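You operate a simulated robot arm through the tools that you are given. There is no shell and no other tool. Be economical: measure what you need, move in short steps, check, and stop when the job is done.

You are at the controls of a simulated robot arm. One attempt, no reset.

## Task
Lay the pad dated 03 DEC on the writing mat and shine the desk lamp straight down on the mat.
Fine: the bill pads are in the desk drawer, shut it again; switch the lamp on with a dry grip and leave it on.

Only the result counts: the job must be done as asked and must still hold three seconds after the hand-in. Knocking over, shifting, dropping, spilling or breaking anything else fails it.

## Robot
A 6-joint arm with a two-finger parallel gripper, fixed in place. Base frame: the origin is at the foot of the arm, x ahead of it, y to its left, z up. Readings come in mm, degrees, newtons and seconds.
Its first joint turns from -166.0 to 166.0 degrees. Payload 3.91 kg.
Tool frame: the origin (TCP) lies between the finger pads and is the grasp point; the fingertips stand 30 mm ahead of it; z points along the fingers, y is the line along which they close. The gripper opens to 110 mm. The fingers are 20 mm wide and 10 mm thick; the gripper's body (48 by 112 mm) begins 55 mm behind the TCP.
Orientation is that of the tool frame in the base frame, as a unit quaternion [w, x, y, z]. With the fingers straight down and closing along the base's y, the tool's x points along the base's -x, its y along +y and its z along -z.

## Interface
- The arm moves only by the tool nudge_tool. Its argument "rows" is one flat list of numbers, 7 for each row, row after row: the shift along the tool's x, y, z in units of 30 mm (1.0 is 30 mm), then the turn, a rotation vector about the tool's x, y, z in units of 5 degrees (1.0 is 5 degrees), then the gripper command, from -1 (shut) to 1 (fully open), values between in proportion. In form: [x, y, z, ax, ay, az, claw, x, y, z, ax, ay, az, claw, ...]. A call has 1 to 8 rows; each row shifts and turns the commanded pose from where the row before left it, along the tool's axes as they then stand. A call with a number of a shift or a turn outside -1 to 1 is refused whole. Each row takes 0.2 s and may step no farther than 50 mm and 8.6 degrees from the row before; otherwise, or with a gripper value out of range, the whole call is refused. A pose out of reach is approached as far as the arm can. The call stops where the force on the tool passes 40 N (or 10 N more than at its start, if that is more) or the arm is blocked; 0.2 s more then pass. Each finger travels about 45 mm/s and halts on what it meets, pressing with about 31 N; the grip force reading is that of the motor and also rises with nothing between the fingers. The clock runs only during rows and for 0.2 s after the last one: add rows that do not move to give the fingers time. It gives the time, the measured TCP pose, the force on the tool (base axes), the opening and the grip force at its end, in the units of the frame above (readings bear some noise).
- Cameras (640 x 400 px; columns grow to the right, rows downward): "scene" is fixed at [50.6, -651, 1522.8]; the picture's right is [0.84, -0.54, 0.00], its down [-0.28, -0.44, -0.85] and it looks along [0.46, 0.72, -0.52] (base axes); focal length 313 px, centre (320, 200). "wrist" rides on the gripper at [-36, 0, -57] in the tool frame; the picture's right is [0.00, -1.00, 0.00], its down [0.97, 0.00, -0.24] and it looks along [0.24, 0.00, 0.97] (tool axes); focal length 218 px, centre (320, 200). There is no depth. A picture from a camera that has moved, and an enlarged one, comes with that camera's place and axes in the base frame and with its lens.
- capture(camera): a new picture of that camera. No time passes.
- raise_lower(by): slides the trunk up (or, below 0, down) by that many mm; the arm rides with it, the base frame stays. It gives what a move gives, with no picture.
- zoom(camera, box): a new picture of the part [left, top, right, bottom] of that camera's present view, enlarged. No time passes.
- hand_in(): hands the job in; it is judged then, once.

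Work in short steps. Places have to be worked out from the pictures, the camera data and where the tool is seen: move nearer, look again, correct. Check each grasp and each placing, and mend what went wrong. You have 120 turns and 68 pictures in all, those below and enlarged ones among them. Open the gripper and draw the arm clear of the work before you hand the job in, unless the task says otherwise; then end with one line.

The tools are called after "Emit:" as name(argument=value, ...) on one line, values as JSON. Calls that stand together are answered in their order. nudge_tool: Moves the arm, as the interface text tells. Its arguments: {"type":"object","properties":{"rows":{"type":"array"}},"required":["rows"]} The other tools are called the same way: raise_lower (by) slides the trunk up or down; capture (camera) takes a picture; zoom (camera, box) takes an enlarged picture of a part of a camera's view; hand_in () hands the job in.

At the start:

```text
clock: 0.0
tcp_pos: [448.1, 204.0, 1314.0]
tcp_rot: [0.0, -0.001, 1.0, -0.001]
wrist_force: [-0.4, -0.5, -0.8]
opening: 109.9
finger_force: 0.0
trunk travel left (down, up): [-575.0, 35.0]
```

scene: 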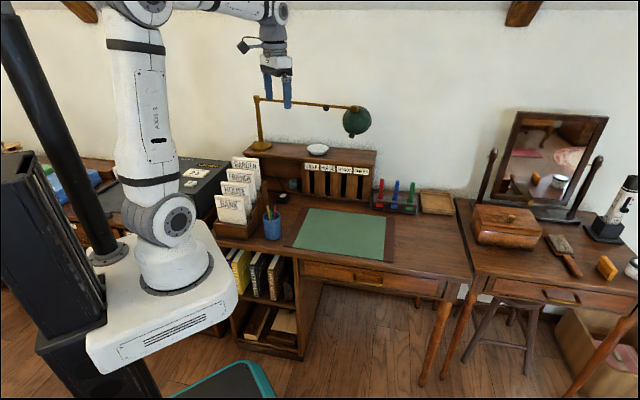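
wrist: 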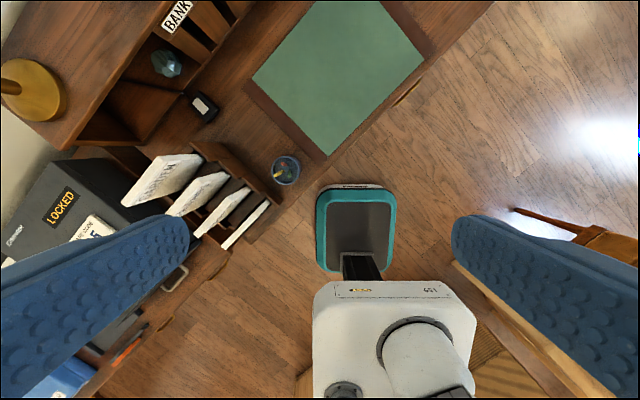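

I start by enlarging the scene views of the desk and the lamp to understand the layout.

Emit:
zoom(camera="scene", box=[220, 80, 400, 200])

Emit:
zoom(camera="scene", box=[270, 180, 480, 320])

Emit:
zoom(camera="wrist", box=[0, 0, 320, 200])

```text
3.33 times, centred on (310, 140) of scene
camera zoom: at [50.6, -651.0, 1522.8], right [0.84, -0.54, 0.0], down [-0.28, -0.44, -0.85], along [0.46, 0.72, -0.52], focal length 1042 px, centre (353, 400)
```

zoom: 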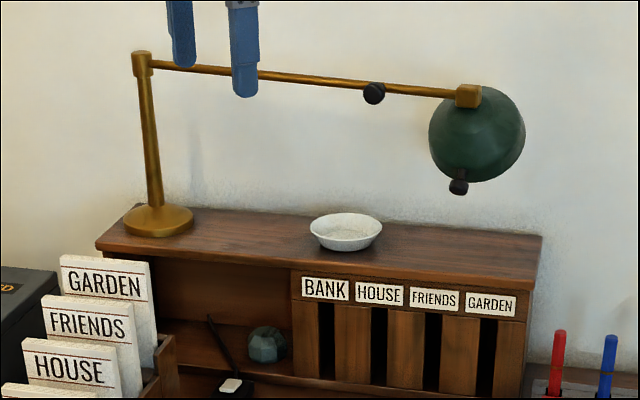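

```text
2.86 times, centred on (375, 250) of scene
camera zoom: at [50.6, -651.0, 1522.8], right [0.84, -0.54, 0.0], down [-0.28, -0.44, -0.85], along [0.46, 0.72, -0.52], focal length 893 px, centre (163, 57)
```

zoom: 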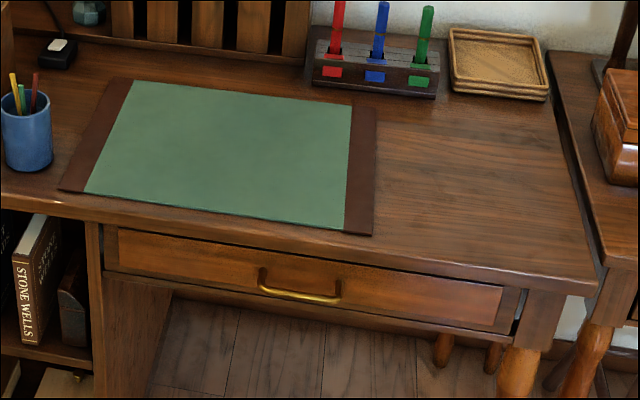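

```text
2.00 times, centred on (160, 100) of wrist
camera zoom: at [484.4, 204.9, 1371.5], right [0.0, -1.0, 0.0], down [-0.97, 0.0, 0.24], along [-0.24, 0.0, -0.97], focal length 436 px, centre (640, 400)
```

zoom: 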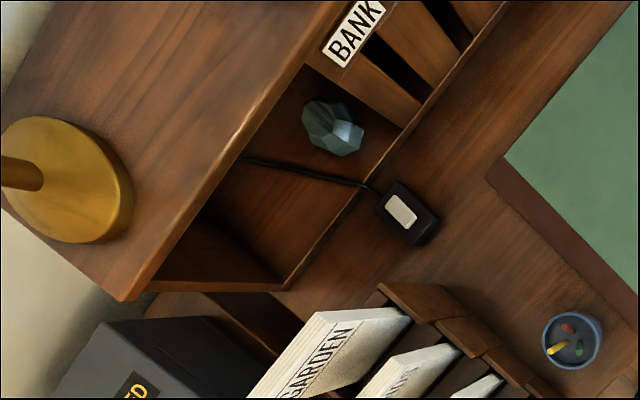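

The mat triangulates to z≈757, with its centre near (668,156) and the desk turned 45°. The drawer handle is near (619,-75,704), the switch box near (583,504), the lamp post near (578,694) and its head near (838,330,1186). I look closer at the handle and the lamp head.

Emit:
zoom(camera="scene", box=[340, 255, 420, 305])

Emit:
zoom(camera="scene", box=[310, 90, 390, 140])

Emit:
raise_lower(by=-150)

```text
8.00 times, centred on (380, 280) of scene
camera zoom: at [50.6, -651.0, 1522.8], right [0.84, -0.54, 0.0], down [-0.28, -0.44, -0.85], along [0.46, 0.72, -0.52], focal length 2501 px, centre (-160, -440)
```

zoom: 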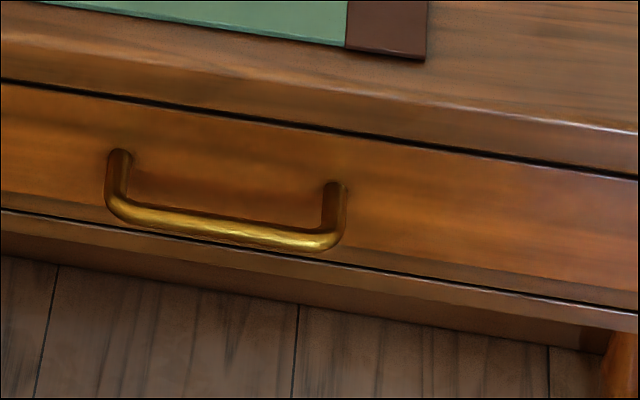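

```text
8.00 times, centred on (350, 115) of scene
camera zoom: at [50.6, -651.0, 1522.8], right [0.84, -0.54, 0.0], down [-0.28, -0.44, -0.85], along [0.46, 0.72, -0.52], focal length 2501 px, centre (80, 880)
```

zoom: 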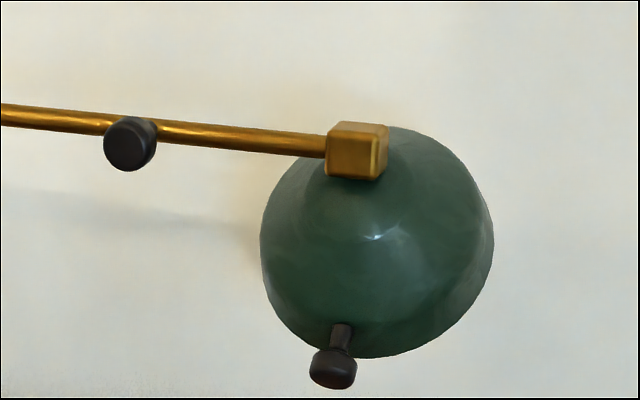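

```text
clock: 1.8
tcp_pos: [448.6, 205.7, 1163.9]
tcp_rot: [0.0, 0.0, 1.0, 0.0]
wrist_force: [-1.2, 0.3, -0.8]
opening: 109.9
finger_force: 0.1
trunk travel left (down, up): [-425.0, 185.0]
```

The handle is a bow bar with a good gap behind it, so I will hook it from above with the fingers vertical. First I move over toward it, then turn so that the closing line runs along the drawer's travel.

Emit:
nudge_tool(rows=[-0.63, -1, 0, 0, 0, 0, 0, -0.63, -1, 0, 0, 0, 0, 0, -0.63, -1, 0, 0, 0, 0, 0, -0.63, -1, 0, 0, 0, 0, 0, -0.63, -1, 0, 0, 0, 0, 0, -0.63, -1, 0, 0, 0, 0, 0, -0.63, -1, 0, 0, 0, 0, 0, -0.63, -1, 0, 0, 0, 0, 0])

Emit:
nudge_tool(rows=[0, -1, 0, 0, 0, 0, -0.4, 0, -0.7, 0, 0, 0, 1, -0.4, 0, 0, 0, 0, 0, 1, -0.4, 0, 0, 0, 0, 0, 1, -0.4, 0, 0, 0, 0, 0, 1, -0.4, 0, 0, 0, 0, 0, 1, -0.4, 0, 0, 0, 0, 0, 1, -0.4, 0, 0, 0, 0, 0, 1, -0.4])

Emit:
nudge_tool(rows=[0, 0, 1, 0, 0, 1, -0.4, 0, 0, 1, 0, 0, 1, -0.4, 0, 0, 1, 0, 0, 0, -0.4, 0, 0, 1, 0, 0, 0, -0.4])

Emit:
capture(camera="wrist")

```text
clock: 3.5
tcp_pos: [600.5, -35.5, 1160.9]
tcp_rot: [0.001, -0.001, 1.0, 0.0]
wrist_force: [-0.4, -0.5, -0.3]
opening: 55.0
finger_force: 0.1
trunk travel left (down, up): [-425.0, 185.0]
```

```text
clock: 5.3
tcp_pos: [600.1, -85.4, 1163.0]
tcp_rot: [0.0, 0.3, 0.954, 0.0]
wrist_force: [-0.8, 0.3, 0.0]
opening: 33.2
finger_force: 0.0
trunk travel left (down, up): [-425.0, 185.0]
```

```text
clock: 6.3
tcp_pos: [600.1, -86.3, 1042.1]
tcp_rot: [-0.001, 0.383, 0.924, 0.0]
wrist_force: [-0.9, 0.0, 0.4]
opening: 33.2
finger_force: 0.0
trunk travel left (down, up): [-425.0, 185.0]
```

```text
60 pictures are left
camera wrist: at [626.4, -111.9, 1100.6], right [-0.71, -0.71, 0.0], down [-0.69, 0.69, 0.24], along [-0.17, 0.17, -0.97], focal length 218 px, centre (320, 200)
```

wrist: 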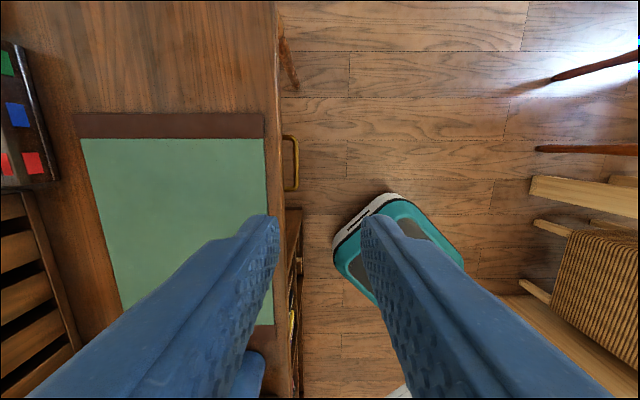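

The bar appears at about (638,-57,667), in front of the desk edge. I lower 200 mm with the trunk while still in front of the desk, then look again.

Emit:
raise_lower(by=-220)

Emit:
capture(camera="wrist")

Emit:
capture(camera="scene")

```text
clock: 8.7
tcp_pos: [600.6, -86.6, 823.6]
tcp_rot: [0.001, 0.382, 0.924, -0.001]
wrist_force: [-0.5, 0.5, 1.1]
opening: 33.1
finger_force: 0.0
trunk travel left (down, up): [-205.0, 405.0]
```

```text
59 pictures are left
camera wrist: at [626.2, -111.8, 881.3], right [-0.71, -0.71, 0.0], down [-0.69, 0.69, 0.24], along [-0.17, 0.17, -0.97], focal length 218 px, centre (320, 200)
```

wrist: 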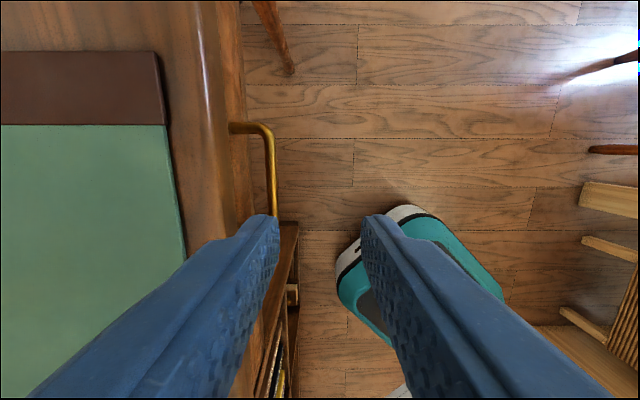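

```text
58 pictures are left
```

scene: 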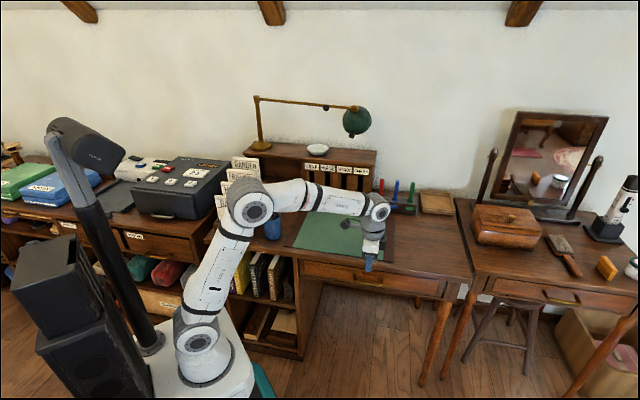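

The bar is at r≈412 (distance along the drawer's travel) and z≈667, with about 30 mm of gap behind it. Held vertical, the gripper body would hit the desktop, so I tilt the tool 45° (fingers pointing down and toward the drawer) and bring it to a stand-off.

Emit:
nudge_tool(rows=[0, 0, 0, -1, 0, 0, -0.4, 0, 0, 0, -1, 0, 0, -0.4, 0, 0, 0, -1, 0, 0, -0.4, 0, 0, 0, -1, 0, 0, -0.4, 0, 0, 0, -1, 0, 0, -0.4, 0, 0, 0, -1, 0, 0, -0.4, 0, 0, 0, -1, 0, 0, -0.4, 0, 0, 0, -1, 0, 0, -0.4])

Emit:
nudge_tool(rows=[0, 0, 0, -1, 0, 0, -0.4, 0, -0.83, 0.63, 0, 0, 0, -0.4, -0.17, -0.83, 0.63, 0, 0, 0, -0.4, 0, -0.83, 0.63, 0, 0, 0, -0.4])

Emit:
capture(camera="wrist")

Emit:
zoom(camera="scene", box=[320, 210, 440, 300])

```text
clock: 10.5
tcp_pos: [602.1, -87.3, 822.9]
tcp_rot: [0.131, 0.359, 0.868, 0.317]
wrist_force: [-0.2, -0.6, 0.5]
opening: 33.0
finger_force: 0.1
trunk travel left (down, up): [-205.0, 405.0]
```

```text
clock: 11.5
tcp_pos: [597.4, -99.7, 730.9]
tcp_rot: [0.146, 0.353, 0.853, 0.354]
wrist_force: [-0.4, -0.9, 1.0]
opening: 33.1
finger_force: 0.2
trunk travel left (down, up): [-205.0, 405.0]
```

```text
57 pictures are left
camera wrist: at [594.2, -152.4, 772.1], right [-0.5, -0.5, -0.71], down [-0.81, 0.57, 0.17], along [0.32, 0.66, -0.69], focal length 218 px, centre (320, 200)
```

wrist: 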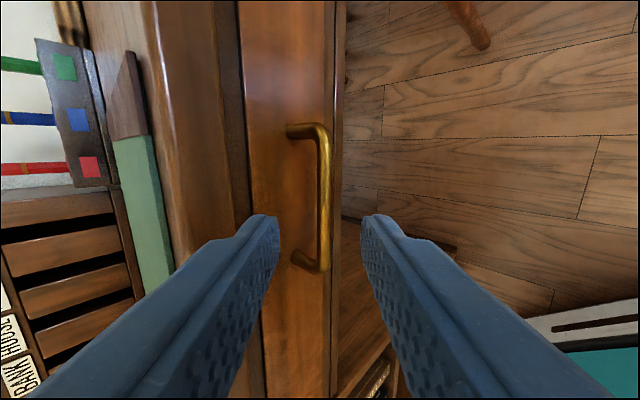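

```text
4.44 times, centred on (380, 255) of scene
camera zoom: at [50.6, -651.0, 1522.8], right [0.84, -0.54, 0.0], down [-0.28, -0.44, -0.85], along [0.46, 0.72, -0.52], focal length 1390 px, centre (53, -44)
```

zoom: 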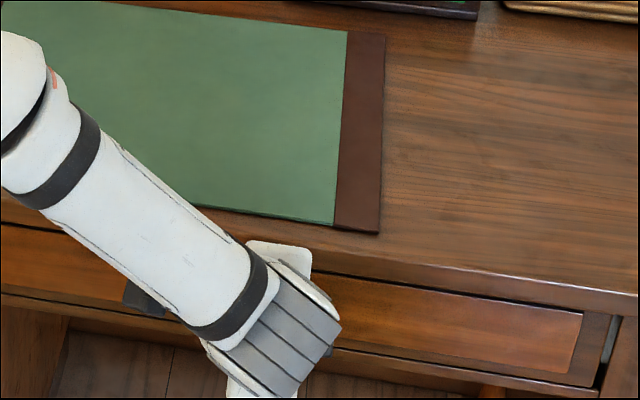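

The bar sits right between the fingers, about 87 mm ahead. I advance 78 mm along the tool and close on it.

Emit:
nudge_tool(rows=[0, -0.03, 0.87, 0, 0, 0, -0.4, 0, -0.03, 0.87, 0, 0, 0, -0.4, 0, -0.03, 0.86, 0, 0, 0, -0.4])

Emit:
nudge_tool(rows=[0, 0, 0, 0, 0, 0, -1, 0, 0, 0, 0, 0, 0, -1, 0, 0, 0, 0, 0, 0, -1])

Emit:
capture(camera="wrist")

```text
clock: 12.3
tcp_pos: [633.0, -62.0, 672.8]
tcp_rot: [0.147, 0.353, 0.854, 0.354]
wrist_force: [0.6, 0.9, -0.6]
opening: 32.9
finger_force: 0.0
trunk travel left (down, up): [-205.0, 405.0]
```

```text
clock: 13.1
tcp_pos: [634.0, -63.7, 674.4]
tcp_rot: [0.147, 0.353, 0.853, 0.354]
wrist_force: [0.8, 0.3, 6.2]
opening: 10.8
finger_force: 45.4
trunk travel left (down, up): [-205.0, 405.0]
```

```text
55 pictures are left
camera wrist: at [630.6, -115.8, 715.5], right [-0.5, -0.5, -0.71], down [-0.81, 0.57, 0.17], along [0.32, 0.66, -0.69], focal length 218 px, centre (320, 200)
```

wrist: 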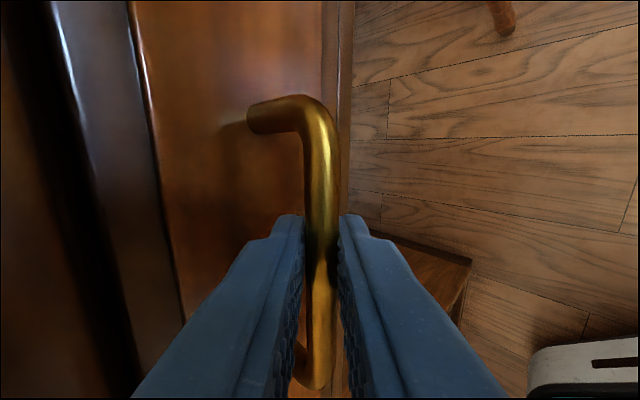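

The bar is gripped at 10.8 mm. I pull straight out along the drawer's travel.

Emit:
nudge_tool(rows=[0, -0.5, -0.5, 0, 0, 0, -1, 0, -0.5, -0.5, 0, 0, 0, -1, 0, -0.5, -0.5, 0, 0, 0, -1, 0, -0.5, -0.5, 0, 0, 0, -1, 0, -0.5, -0.5, 0, 0, 0, -1, 0, -0.5, -0.5, 0, 0, 0, -1, 0, -0.5, -0.5, 0, 0, 0, -1])

Emit:
capture(camera="scene")

```text
clock: 14.7
tcp_pos: [528.6, -166.1, 673.3]
tcp_rot: [0.147, 0.353, 0.853, 0.353]
wrist_force: [11.8, -12.5, 20.3]
opening: 10.9
finger_force: 45.0
trunk travel left (down, up): [-205.0, 405.0]
```

```text
54 pictures are left
```

scene: 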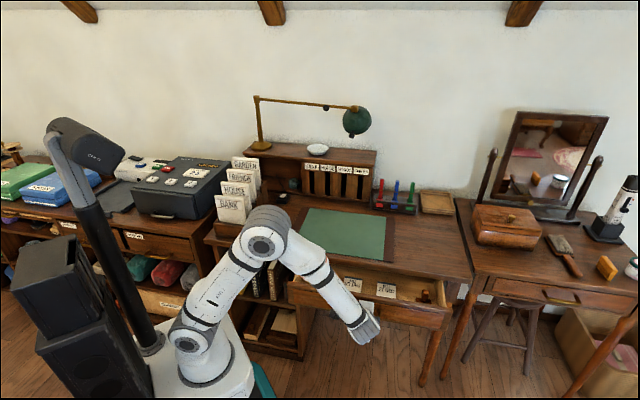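

The drawer is out about 147 mm with pads visible inside. I enlarge the view of it.

Emit:
zoom(camera="scene", box=[320, 255, 460, 345])

```text
4.44 times, centred on (390, 300) of scene
camera zoom: at [50.6, -651.0, 1522.8], right [0.84, -0.54, 0.0], down [-0.28, -0.44, -0.85], along [0.46, 0.72, -0.52], focal length 1390 px, centre (9, -244)
```

zoom: 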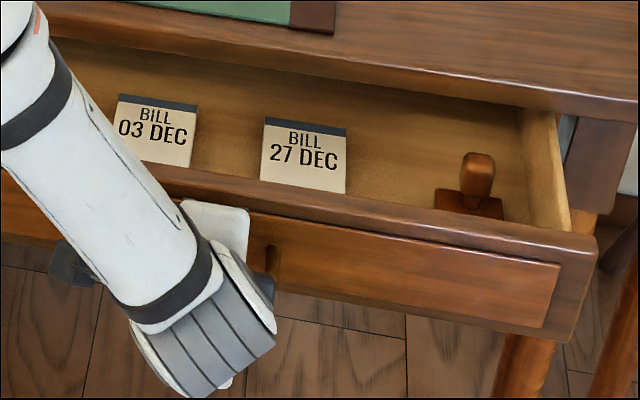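

The 03 DEC pad is at about (605,-12), close to the desk edge. I pull the drawer out about 60 mm more for clearance.

Emit:
nudge_tool(rows=[0, -0.4, -0.4, 0, 0, 0, -1, 0, -0.4, -0.4, 0, 0, 0, -1, 0, -0.4, -0.4, 0, 0, 0, -1, 0, -0.3, -0.3, 0, 0, 0, -1])

Emit:
zoom(camera="scene", box=[280, 255, 460, 365])

```text
clock: 15.7
tcp_pos: [483.2, -212.2, 673.5]
tcp_rot: [0.147, 0.352, 0.854, 0.354]
wrist_force: [10.9, -12.4, 22.5]
opening: 10.7
finger_force: 45.5
trunk travel left (down, up): [-205.0, 405.0]
```

```text
3.56 times, centred on (370, 310) of scene
camera zoom: at [50.6, -651.0, 1522.8], right [0.84, -0.54, 0.0], down [-0.28, -0.44, -0.85], along [0.46, 0.72, -0.52], focal length 1112 px, centre (142, -191)
```

zoom: 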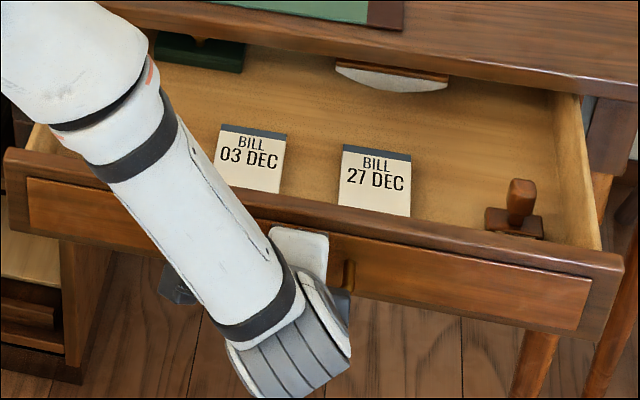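

The drawer is well open. I release the handle, back out along the tool axis, and rise with the trunk.

Emit:
nudge_tool(rows=[0, 0, 0, 0, 0, 0, -0.4, 0, 0, 0, 0, 0, 0, -0.4, 0, 0, -0.9, 0, 0, 0, -0.4, 0, 0, -0.9, 0, 0, 0, -0.4, 0, 0, -0.9, 0, 0, 0, -0.4])

Emit:
raise_lower(by=200)

Emit:
nudge_tool(rows=[0, 0, 0, 1, 0, 0, 0, 0, 0, 0, 1, 0, 0, 0, 0, 0, 0, 1, 0, 0, 0, 0, 0, 0, 1, 0, 0, 0, 0, 0, 0, 1, 0, 0, 0, 0, 0, 0, 1, 0, 0, 0, 0, 0, 0, 1, 0, 0, 0, 0, 0, 0, 1, 0, 0, 0])

Emit:
nudge_tool(rows=[0, 0, 0, 1, 0, 0, 0.7, 0, 0, 0, 0, 0, -1, 0.7, 0, 0, 0, 0, 0, -1, 0.7, 0, 0, 0, 0, 0, -1, 0.7, 0, 0, 0, 0, 0, -1, 0.7, 0, 0, 0, 0, 0, -1, 0.7, 0, 0, 0, 0, 0, -1, 0.7, 0, 0, 0, 0, 0, -1, 0.7])

Emit:
nudge_tool(rows=[0, 0, 0, 0, 0, -1, 0.7, 0, 0, 0, 0, 0, -1, 0.7, 0, 0, 0, 0, 0, -1, 0.7, 0, 0, 0, 0, 0, -1, 0.7, 0, 0, 0, 0, 0, -1, 0.7, 0, 0, 0, 0, 0, -1, 0.7, 0, 0, 0, 0, 0, -1, 0.7, 0, 0, 0, 0, 0, -1, 0.7])

Emit:
nudge_tool(rows=[-1, 0, 0, 0, 0, -1, 0.7, -1, 0, 0, 0, 0, -1, 0.7, -1, 0, 0, 0, 0, -1, 0.7])

Emit:
capture(camera="wrist")

Emit:
capture(camera="scene")

```text
clock: 16.9
tcp_pos: [441.8, -252.5, 729.1]
tcp_rot: [0.147, 0.353, 0.854, 0.354]
wrist_force: [0.7, 0.6, 0.8]
opening: 33.0
finger_force: 0.0
trunk travel left (down, up): [-205.0, 405.0]
```

```text
clock: 19.1
tcp_pos: [441.7, -252.8, 929.4]
tcp_rot: [0.146, 0.353, 0.853, 0.354]
wrist_force: [0.0, -0.3, -0.1]
opening: 33.1
finger_force: 0.0
trunk travel left (down, up): [-405.0, 205.0]
```

```text
clock: 20.9
tcp_pos: [442.1, -252.2, 928.9]
tcp_rot: [0.017, 0.381, 0.924, 0.039]
wrist_force: [0.1, 0.0, 0.3]
opening: 54.7
finger_force: 0.0
trunk travel left (down, up): [-405.0, 205.0]
```

```text
clock: 22.6
tcp_pos: [441.6, -251.9, 927.8]
tcp_rot: [0.0, 0.087, 0.996, 0.0]
wrist_force: [-0.4, -0.2, -0.1]
opening: 93.6
finger_force: 0.1
trunk travel left (down, up): [-405.0, 205.0]
```

```text
clock: 24.4
tcp_pos: [441.5, -252.3, 929.2]
tcp_rot: [0.001, -0.26, 0.966, -0.001]
wrist_force: [-0.4, 0.2, -0.2]
opening: 93.5
finger_force: 0.1
trunk travel left (down, up): [-405.0, 205.0]
```

```text
clock: 25.2
tcp_pos: [514.5, -200.1, 927.9]
tcp_rot: [0.0, -0.383, 0.924, 0.0]
wrist_force: [0.5, 0.0, 0.1]
opening: 93.3
finger_force: 0.1
trunk travel left (down, up): [-405.0, 205.0]
```

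```text
51 pictures are left
camera wrist: at [541.2, -173.4, 986.1], right [0.71, -0.71, 0.0], down [-0.68, -0.69, 0.24], along [-0.17, -0.17, -0.97], focal length 218 px, centre (320, 200)
```

wrist: 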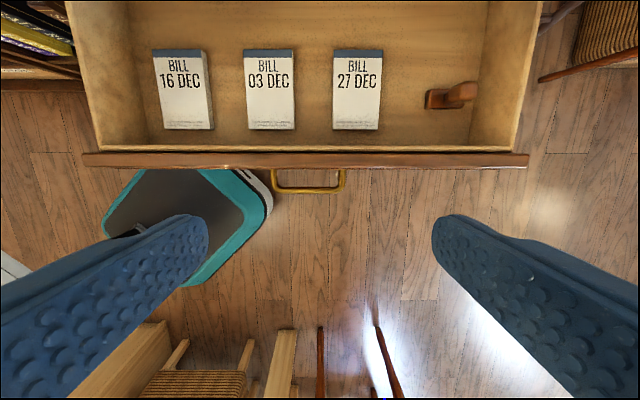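

```text
50 pictures are left
```

scene: 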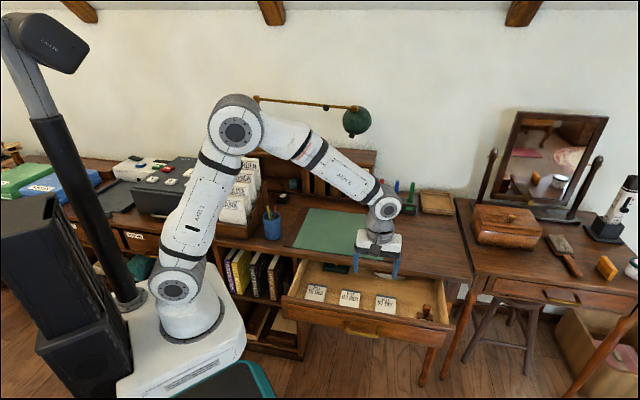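

The middle pad is 03 DEC. I place its top at z≈663 and its centre at about (546,-72). I move over it and lower.

Emit:
nudge_tool(rows=[-0.94, 0.573, 0, 0, 0, 0, 0.7, -0.94, 0.573, 0, 0, 0, 0, 0.7, -0.94, 0.573, 0, 0, 0, 0, 0.7, -0.94, 0.573, 0, 0, 0, 0, 0.7])

Emit:
raise_lower(by=-180)

Emit:
capture(camera="wrist")

```text
clock: 26.2
tcp_pos: [546.0, -69.2, 927.5]
tcp_rot: [0.0, -0.383, 0.924, 0.0]
wrist_force: [0.2, 0.2, -0.1]
opening: 93.7
finger_force: 0.0
trunk travel left (down, up): [-405.0, 205.0]
```

```text
clock: 28.2
tcp_pos: [546.5, -70.6, 746.9]
tcp_rot: [0.0, -0.383, 0.924, 0.0]
wrist_force: [-0.6, 0.5, -0.2]
opening: 93.2
finger_force: 0.0
trunk travel left (down, up): [-225.0, 385.0]
```

```text
49 pictures are left
camera wrist: at [571.5, -44.7, 805.6], right [0.71, -0.71, 0.0], down [-0.69, -0.69, 0.24], along [-0.17, -0.17, -0.97], focal length 218 px, centre (320, 200)
```

wrist: 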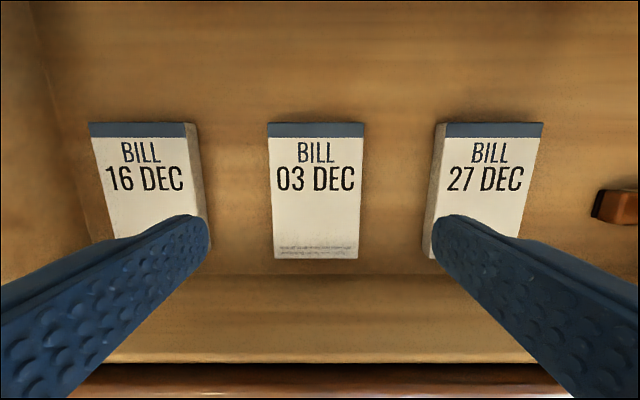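

The pad lies centred between the fingers, with free gaps on both sides. I lower 64 mm so the tips flank it just above the drawer floor.

Emit:
nudge_tool(rows=[0, 0.08, 0.7, 0, 0, 0, 0.7, 0, 0, 0.7, 0, 0, 0, 0.7, 0, 0, 0.5, 0, 0, 0, 0.7, 0, 0, 0.25, 0, 0, 0, 0.7])

Emit:
capture(camera="wrist")

```text
clock: 29.2
tcp_pos: [543.5, -68.2, 681.8]
tcp_rot: [0.0, -0.384, 0.923, 0.0]
wrist_force: [0.7, -1.3, 0.5]
opening: 93.5
finger_force: 0.2
trunk travel left (down, up): [-225.0, 385.0]
```

```text
48 pictures are left
camera wrist: at [569.9, -42.7, 740.4], right [0.71, -0.71, 0.0], down [-0.69, -0.69, 0.24], along [-0.17, -0.17, -0.97], focal length 218 px, centre (320, 200)
```

wrist: 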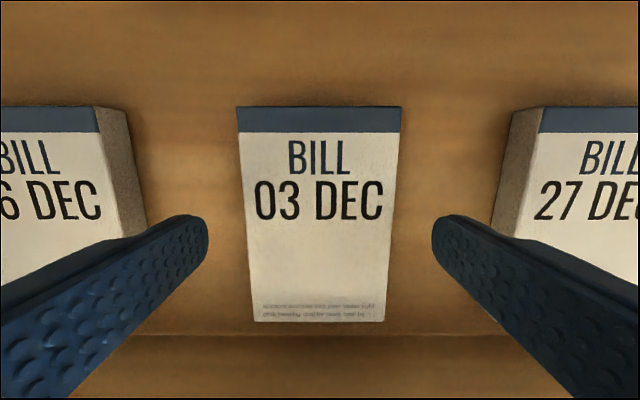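

The scale change puts the pad's top near z≈645 and the drawer floor near 629. I go 17 mm lower and close.

Emit:
nudge_tool(rows=[0, 0, 0.3, 0, 0, 0, 0.7, 0, 0, 0.27, 0, 0, 0, 0.7])

Emit:
nudge_tool(rows=[0, 0, 0, 0, 0, 0, 0.3, 0, 0, 0, 0, 0, 0, -0.1, 0, 0, 0, 0, 0, 0, -0.2, 0, 0, 0, 0, 0, 0, -0.2])

Emit:
capture(camera="wrist")

```text
clock: 29.9
tcp_pos: [545.1, -67.7, 664.5]
tcp_rot: [0.0, -0.384, 0.924, 0.0]
wrist_force: [-0.5, 0.3, 0.3]
opening: 93.5
finger_force: 0.1
trunk travel left (down, up): [-225.0, 385.0]
```

```text
clock: 30.9
tcp_pos: [543.2, -69.4, 665.7]
tcp_rot: [-0.001, -0.383, 0.924, 0.0]
wrist_force: [0.3, -0.5, 0.1]
opening: 67.0
finger_force: 30.9
trunk travel left (down, up): [-225.0, 385.0]
```

```text
47 pictures are left
camera wrist: at [570.2, -43.0, 723.6], right [0.71, -0.71, 0.0], down [-0.69, -0.69, 0.24], along [-0.17, -0.17, -0.97], focal length 218 px, centre (320, 200)
```

wrist: 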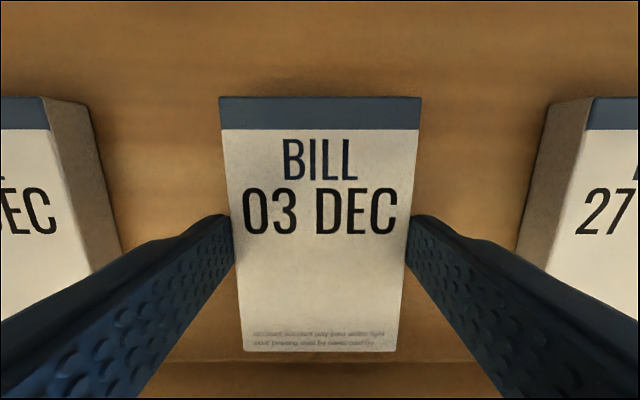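

The 03 DEC pad is gripped at 67 mm. I lift it clear with the trunk and check.

Emit:
nudge_tool(rows=[0, 0, -0.5, 0, 0, 0, -1, 0, 0, -0.8, 0, 0, 0, -1])

Emit:
raise_lower(by=190)

Emit:
nudge_tool(rows=[-0.98, 0.346, 0, 0, 0, 0, -1, -0.98, 0.346, 0, 0, 0, 0, -1, -0.98, 0.346, 0, 0, 0, 0, -1, -0.98, 0.346, 0, 0, 0, 0, -1])

Emit:
capture(camera="scene")

```text
clock: 31.4
tcp_pos: [544.9, -69.4, 705.1]
tcp_rot: [0.0, -0.383, 0.924, 0.0]
wrist_force: [0.0, 0.2, -0.8]
opening: 67.1
finger_force: 31.4
trunk travel left (down, up): [-225.0, 385.0]
```

```text
clock: 33.5
tcp_pos: [544.2, -68.7, 894.5]
tcp_rot: [0.0, -0.383, 0.924, 0.0]
wrist_force: [0.0, -0.7, -0.8]
opening: 66.9
finger_force: 30.8
trunk travel left (down, up): [-415.0, 195.0]
```

```text
clock: 34.5
tcp_pos: [599.0, 44.8, 895.7]
tcp_rot: [-0.001, -0.383, 0.924, -0.001]
wrist_force: [-0.3, -0.1, -0.3]
opening: 67.3
finger_force: 30.9
trunk travel left (down, up): [-415.0, 195.0]
```

```text
46 pictures are left
```

scene: 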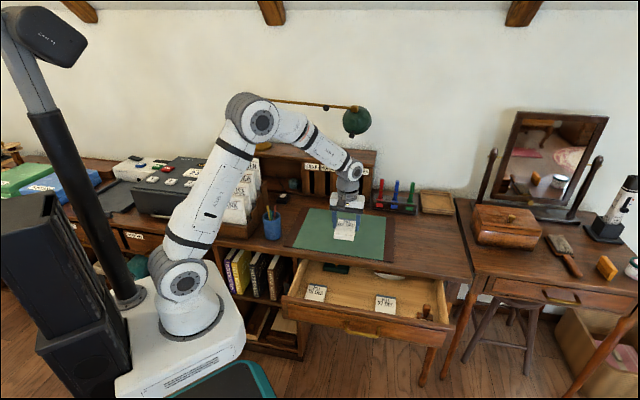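

The pad is held and over the desk. I continue to the middle of the mat and look with the wrist camera.

Emit:
nudge_tool(rows=[-0.98, 0.346, 0, 0, 0, 0, -1, -0.98, 0.346, 0, 0, 0, 0, -1, -0.98, 0.346, 0, 0, 0, 0, -1, -0.98, 0.346, 0, 0, 0, 0, -1, 0, 0, 1, 0, 0, 0, -1])

Emit:
capture(camera="wrist")

```text
clock: 35.7
tcp_pos: [652.2, 156.9, 866.3]
tcp_rot: [0.0, -0.383, 0.924, 0.0]
wrist_force: [0.0, -0.2, -0.3]
opening: 67.0
finger_force: 31.0
trunk travel left (down, up): [-415.0, 195.0]
```

```text
45 pictures are left
camera wrist: at [678.3, 182.5, 924.9], right [0.71, -0.71, 0.0], down [-0.69, -0.69, 0.24], along [-0.17, -0.17, -0.97], focal length 218 px, centre (320, 200)
```

wrist: 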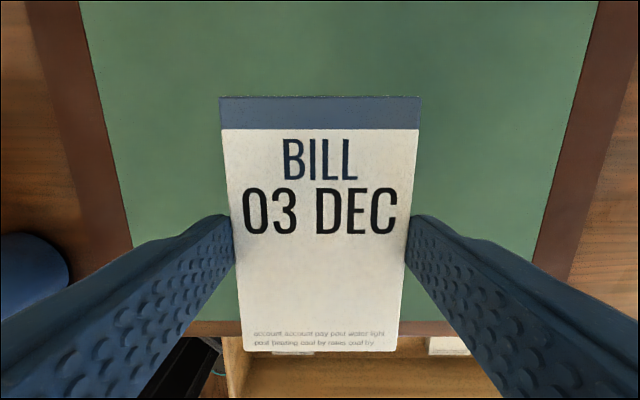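

The mat's near edge agrees with a mat top at about z 750–757, so the pad should touch at TCP≈788. I go down to 800, then step gently.

Emit:
nudge_tool(rows=[0, 0, 0.8, 0, 0, 0, -1, 0, 0, 0.8, 0, 0, 0, -1, 0, 0, 0.5, 0, 0, 0, -1])

Emit:
nudge_tool(rows=[0, 0, 0.1, 0, 0, 0, -1, 0, 0, 0.1, 0, 0, 0, -1])

Emit:
zoom(camera="scene", box=[300, 180, 400, 250])

```text
clock: 36.5
tcp_pos: [652.7, 156.3, 801.7]
tcp_rot: [0.001, -0.382, 0.924, 0.0]
wrist_force: [0.3, -0.5, -0.5]
opening: 67.1
finger_force: 31.0
trunk travel left (down, up): [-415.0, 195.0]
```

```text
clock: 37.1
tcp_pos: [651.7, 154.8, 796.7]
tcp_rot: [0.0, -0.383, 0.924, 0.001]
wrist_force: [-0.3, 0.4, -0.4]
opening: 67.1
finger_force: 30.6
trunk travel left (down, up): [-415.0, 195.0]
```

```text
5.71 times, centred on (350, 215) of scene
camera zoom: at [50.6, -651.0, 1522.8], right [0.84, -0.54, 0.0], down [-0.28, -0.44, -0.85], along [0.46, 0.72, -0.52], focal length 1786 px, centre (149, 114)
```

zoom: 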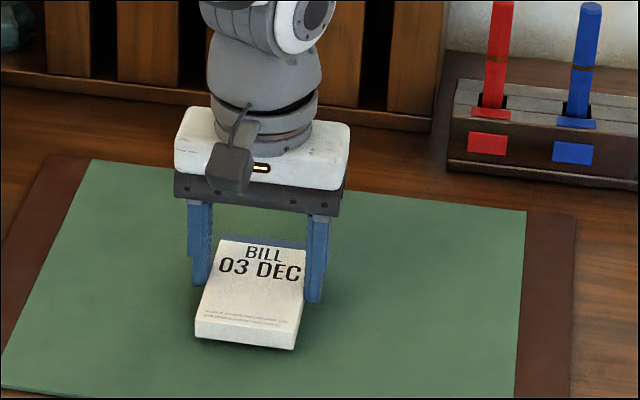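

The pad still floats a little above the mat. I keep lowering in small steps until the force rises.

Emit:
nudge_tool(rows=[0, 0, 0.1, 0, 0, 0, -1, 0, 0, 0.1, 0, 0, 0, -1])

Emit:
nudge_tool(rows=[0, 0, 0.1, 0, 0, 0, -1, 0, 0, 0.06, 0, 0, 0, -1])

Emit:
nudge_tool(rows=[0, 0, 0.08, 0, 0, 0, -1])

```text
clock: 37.7
tcp_pos: [652.6, 155.0, 789.8]
tcp_rot: [0.0, -0.384, 0.923, 0.0]
wrist_force: [0.3, 0.5, 1.7]
opening: 67.2
finger_force: 31.3
trunk travel left (down, up): [-415.0, 195.0]
```

```text
clock: 38.3
tcp_pos: [653.9, 154.9, 789.1]
tcp_rot: [0.004, -0.383, 0.924, -0.001]
wrist_force: [1.4, -1.6, 28.0]
opening: 67.4
finger_force: 31.3
trunk travel left (down, up): [-415.0, 195.0]
```

```text
clock: 38.7
tcp_pos: [651.1, 154.2, 785.5]
tcp_rot: [0.003, -0.383, 0.924, -0.001]
wrist_force: [6.7, -1.7, 27.0]
opening: 67.2
finger_force: 31.6
trunk travel left (down, up): [-415.0, 195.0]
```

The pad is pressed on the mat (28 N). I ease up a touch, open, and rise.

Emit:
nudge_tool(rows=[0, 0, -0.1, 0, 0, 0, -1, 0, 0, 0, 0, 0, 0, 0.4, 0, 0, 0, 0, 0, 0, 0.7, 0, 0, 0, 0, 0, 0, 0.7])

Emit:
nudge_tool(rows=[0, 0, -1, 0, 0, 0, 0.7, 0, 0, -1, 0, 0, 0, 0.7, 0, 0, -1, 0, 0, 0, 0.7, 0, 0, -1, 0, 0, 0, 0.7])

Emit:
capture(camera="wrist")

```text
clock: 39.7
tcp_pos: [650.4, 156.2, 785.6]
tcp_rot: [-0.001, -0.382, 0.924, 0.0]
wrist_force: [-0.1, 0.0, -0.2]
opening: 93.3
finger_force: 0.0
trunk travel left (down, up): [-415.0, 195.0]
```

```text
clock: 40.7
tcp_pos: [651.1, 155.5, 905.6]
tcp_rot: [0.0, -0.384, 0.924, 0.0]
wrist_force: [0.6, -0.5, -1.0]
opening: 93.4
finger_force: 0.0
trunk travel left (down, up): [-415.0, 195.0]
```

```text
43 pictures are left
camera wrist: at [677.4, 180.5, 963.8], right [0.71, -0.71, 0.0], down [-0.69, -0.69, 0.24], along [-0.17, -0.17, -0.97], focal length 218 px, centre (320, 200)
```

wrist: 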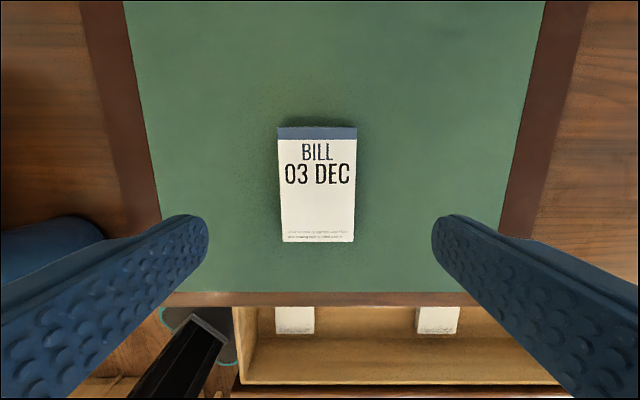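

The pad rests squarely on the mat. Next is shutting the drawer: I bring the closed fingers back in front of it and tilt them 45° toward its front panel.

Emit:
nudge_tool(rows=[1, -0.13, 0, 0, 0, 0, 0, 1, -0.13, 0, 0, 0, 0, 0, 1, -0.13, 0, 0, 0, 0, 0, 1, -0.13, 0, 0, 0, 0, 0, 1, -0.13, 0, 0, 0, 0, 0, 1, -0.13, 0, 0, 0, 0, 0, 1, -0.13, 0, 0, 0, 0, 0, 1, -0.13, 0, 0, 0, 0, 0])

Emit:
nudge_tool(rows=[1, -0.13, 0, 0, 0, 0, -1, 1, -0.13, 0, 0, 0, 0, -1, 1, -0.13, 0, 0, 0, 0, -1, 1, -0.13, 0, 0, 0, 0, -1, 1, -0.13, 0, 0, 0, 0, -1, 1, -0.13, 0, 0, 0, 0, -1])

Emit:
nudge_tool(rows=[0, 0, 0, 0, -1, 0, -1, 0, 0, 0, 0, -1, 0, -1, 0, 0, 0, 0, -1, 0, -1, 0, 0, 0, 0, -1, 0, -1, 0, 0, 0, 0, -1, 0, -1, 0, 0, 0, 0, -1, 0, -1, 0, 0, 0, 0, -1, 0, -1, 0, 0, 0, 0, -1, 0, -1])

Emit:
nudge_tool(rows=[0, 0, 0, 0, -1, 0, -1])

Emit:
capture(camera="wrist")

Emit:
capture(camera="scene")

```text
clock: 42.5
tcp_pos: [504.2, -35.3, 907.3]
tcp_rot: [0.0, -0.384, 0.923, 0.0]
wrist_force: [0.5, -0.2, 0.7]
opening: 54.9
finger_force: 0.2
trunk travel left (down, up): [-415.0, 195.0]
```

```text
clock: 43.9
tcp_pos: [396.0, -181.1, 906.2]
tcp_rot: [0.0, -0.384, 0.924, 0.0]
wrist_force: [0.2, -0.2, 0.2]
opening: 0.1
finger_force: 31.0
trunk travel left (down, up): [-415.0, 195.0]
```

```text
clock: 45.7
tcp_pos: [393.2, -180.9, 906.4]
tcp_rot: [0.316, -0.361, 0.867, 0.132]
wrist_force: [0.6, -0.1, 0.4]
opening: 0.0
finger_force: 30.6
trunk travel left (down, up): [-415.0, 195.0]
```

```text
clock: 46.1
tcp_pos: [393.6, -179.3, 906.4]
tcp_rot: [0.353, -0.354, 0.853, 0.147]
wrist_force: [0.0, 0.4, 1.1]
opening: 0.0
finger_force: 30.8
trunk travel left (down, up): [-415.0, 195.0]
```

```text
42 pictures are left
camera wrist: at [383.3, -190.4, 972.8], right [0.71, -0.71, 0.0], down [-0.6, -0.61, -0.52], along [0.37, 0.37, -0.86], focal length 218 px, centre (320, 200)
```

wrist: 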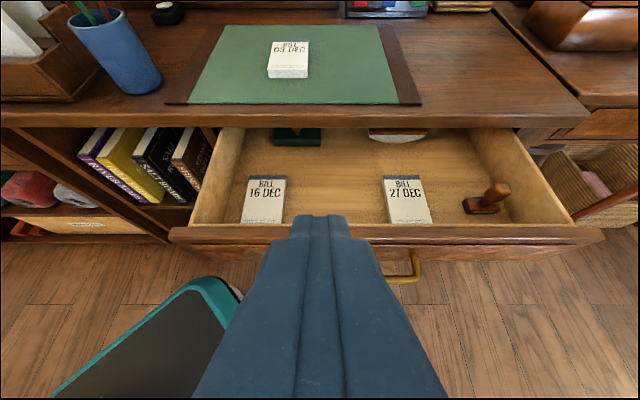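

```text
41 pictures are left
```

scene: 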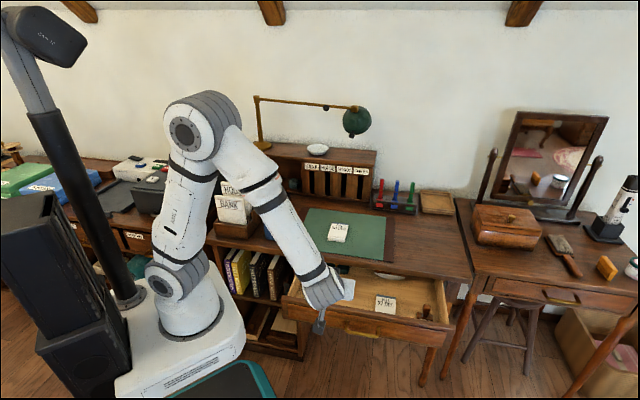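

The closed fingers are clear in front of the drawer, left of the handle. I lower 213 mm to the height of the front panel.

Emit:
raise_lower(by=-213)

Emit:
capture(camera="wrist")

```text
clock: 48.4
tcp_pos: [393.5, -179.8, 692.9]
tcp_rot: [0.354, -0.354, 0.853, 0.147]
wrist_force: [-0.3, 0.8, 0.6]
opening: 0.0
finger_force: 30.9
trunk travel left (down, up): [-202.0, 408.0]
```

```text
40 pictures are left
camera wrist: at [383.4, -190.4, 760.0], right [0.71, -0.71, 0.0], down [-0.6, -0.61, -0.52], along [0.37, 0.37, -0.86], focal length 218 px, centre (320, 200)
```

wrist: 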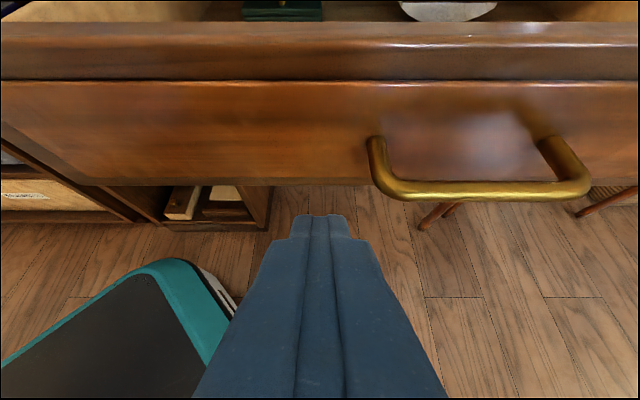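

The panel spans z≈627–703 and the tips are at 672, so they will meet it squarely. I push along the drawer's travel.

Emit:
nudge_tool(rows=[-0.5, 0, 0.5, 0, 0, 0, -1, -0.5, 0, 0.5, 0, 0, 0, -1, -0.3, 0, 0.3, 0, 0, 0, -1, -0.3, 0, 0.3, 0, 0, 0, -1, -0.3, 0, 0.3, 0, 0, 0, -1, -0.3, 0, 0.3, 0, 0, 0, -1, -0.3, 0, 0.3, 0, 0, 0, -1, -0.3, 0, 0.3, 0, 0, 0, -1])

Emit:
nudge_tool(rows=[-0.35, 0, 0.35, 0, 0, 0, -1, -0.35, 0, 0.35, 0, 0, 0, -1, -0.35, 0, 0.35, 0, 0, 0, -1, -0.35, 0, 0.35, 0, 0, 0, -1, -0.35, 0, 0.35, 0, 0, 0, -1, -0.35, 0, 0.35, 0, 0, 0, -1])

```text
clock: 50.2
tcp_pos: [477.3, -96.6, 694.0]
tcp_rot: [0.354, -0.354, 0.853, 0.147]
wrist_force: [0.5, 0.1, -0.4]
opening: 0.2
finger_force: 30.9
trunk travel left (down, up): [-202.0, 408.0]
```

```text
clock: 51.6
tcp_pos: [541.5, -33.4, 694.3]
tcp_rot: [0.353, -0.354, 0.853, 0.146]
wrist_force: [-0.6, 0.5, -0.3]
opening: 0.2
finger_force: 31.1
trunk travel left (down, up): [-202.0, 408.0]
```

The tips should be at r≈380, but the force is nearly zero. I check how the drawer is following.

Emit:
capture(camera="wrist")

Emit:
zoom(camera="scene", box=[270, 220, 460, 340])

```text
39 pictures are left
camera wrist: at [530.4, -43.2, 759.9], right [0.71, -0.71, 0.0], down [-0.6, -0.61, -0.52], along [0.37, 0.37, -0.86], focal length 218 px, centre (320, 200)
```

wrist: 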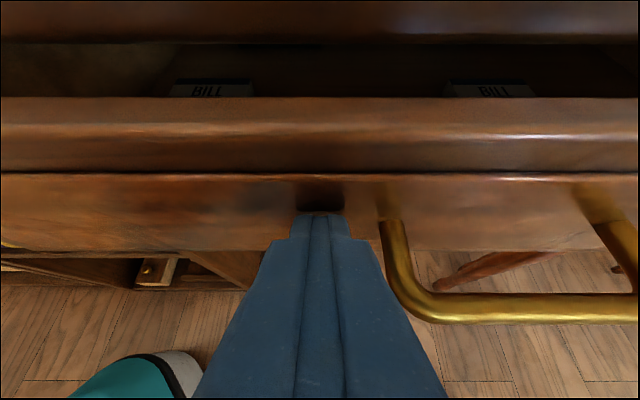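

```text
3.33 times, centred on (365, 280) of scene
camera zoom: at [50.6, -651.0, 1522.8], right [0.84, -0.54, 0.0], down [-0.28, -0.44, -0.85], along [0.46, 0.72, -0.52], focal length 1042 px, centre (170, -67)
```

zoom: 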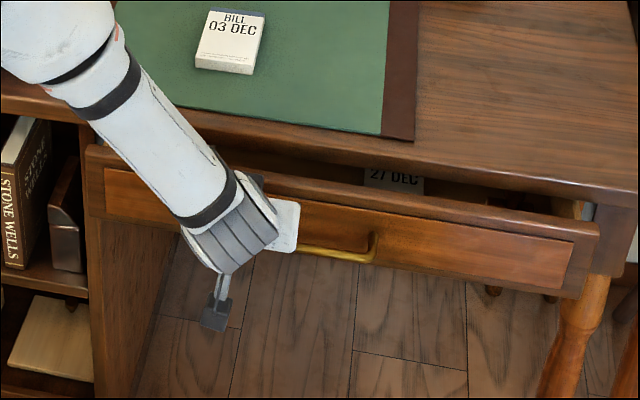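

The drawer follows the push, with about 65 mm left. I continue until it meets its stop.

Emit:
nudge_tool(rows=[-0.28, 0, 0.28, 0, 0, 0, -1, -0.28, 0, 0.28, 0, 0, 0, -1, -0.28, 0, 0.28, 0, 0, 0, -1, -0.28, 0, 0.28, 0, 0, 0, -1, -0.2, 0, 0.2, 0, 0, 0, -1, -0.15, 0, 0.15, 0, 0, 0, -1, -0.1, 0, 0.1, 0, 0, 0, -1])

Emit:
capture(camera="wrist")

Emit:
zoom(camera="scene", box=[270, 220, 460, 340])

```text
clock: 53.2
tcp_pos: [582.7, 9.2, 692.4]
tcp_rot: [0.352, -0.352, 0.855, 0.145]
wrist_force: [-17.8, -11.8, 8.1]
opening: 0.0
finger_force: 31.2
trunk travel left (down, up): [-202.0, 408.0]
stopped in row 7: the force on the tool passed its limit (the readings are from after the stop); the commanded pose is now the measured one
```

```text
37 pictures are left
camera wrist: at [573.2, -0.7, 759.4], right [0.7, -0.71, 0.0], down [-0.61, -0.61, -0.51], along [0.36, 0.36, -0.86], focal length 218 px, centre (320, 200)
```

wrist: 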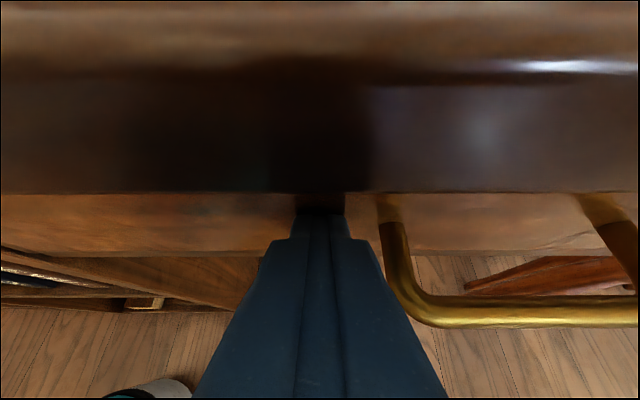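

```text
3.33 times, centred on (365, 280) of scene
camera zoom: at [50.6, -651.0, 1522.8], right [0.84, -0.54, 0.0], down [-0.28, -0.44, -0.85], along [0.46, 0.72, -0.52], focal length 1042 px, centre (170, -67)
```

zoom: 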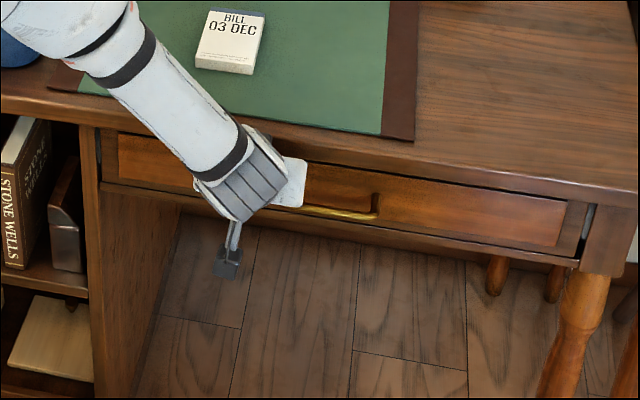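

The drawer has met its stop. I back straight off and raise, then compare with the starting picture.

Emit:
nudge_tool(rows=[0.6, 0, -0.6, 0, 0, 0, -1, 0.6, 0, -0.6, 0, 0, 0, -1, 0.6, 0, -0.6, 0, 0, 0, -1, 0.6, 0, -0.6, 0, 0, 0, -1, 0.6, 0, -0.6, 0, 0, 0, -1])

Emit:
raise_lower(by=350)

Emit:
zoom(camera="scene", box=[340, 255, 420, 305])

Emit:
capture(camera="wrist")

```text
clock: 54.4
tcp_pos: [494.2, -78.3, 693.1]
tcp_rot: [0.352, -0.353, 0.855, 0.145]
wrist_force: [0.0, 0.1, 0.6]
opening: 0.3
finger_force: 31.2
trunk travel left (down, up): [-202.0, 408.0]
```

```text
clock: 57.9
tcp_pos: [494.8, -78.3, 1043.7]
tcp_rot: [0.352, -0.354, 0.855, 0.145]
wrist_force: [0.3, -0.2, 0.1]
opening: 0.0
finger_force: 31.0
trunk travel left (down, up): [-552.0, 58.0]
```

```text
8.00 times, centred on (380, 280) of scene
camera zoom: at [50.6, -651.0, 1522.8], right [0.84, -0.54, 0.0], down [-0.28, -0.44, -0.85], along [0.46, 0.72, -0.52], focal length 2501 px, centre (-160, -440)
```

zoom: 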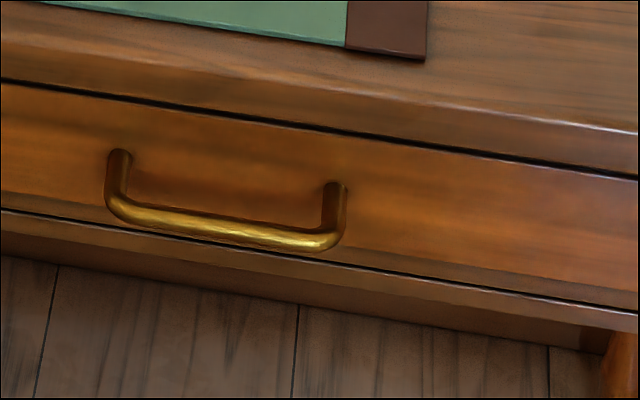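

```text
34 pictures are left
camera wrist: at [484.5, -88.3, 1109.8], right [0.71, -0.71, 0.0], down [-0.61, -0.61, -0.51], along [0.36, 0.36, -0.86], focal length 218 px, centre (320, 200)
```

wrist: 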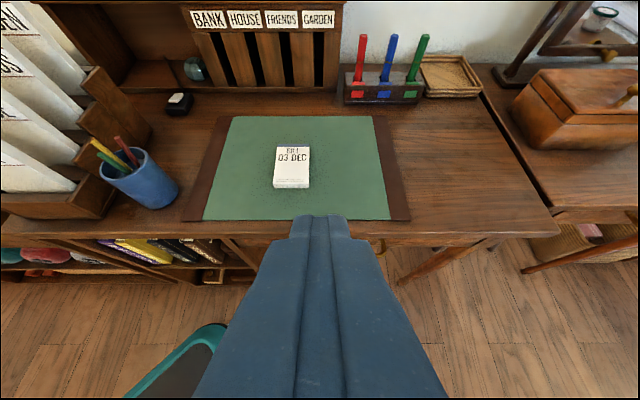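

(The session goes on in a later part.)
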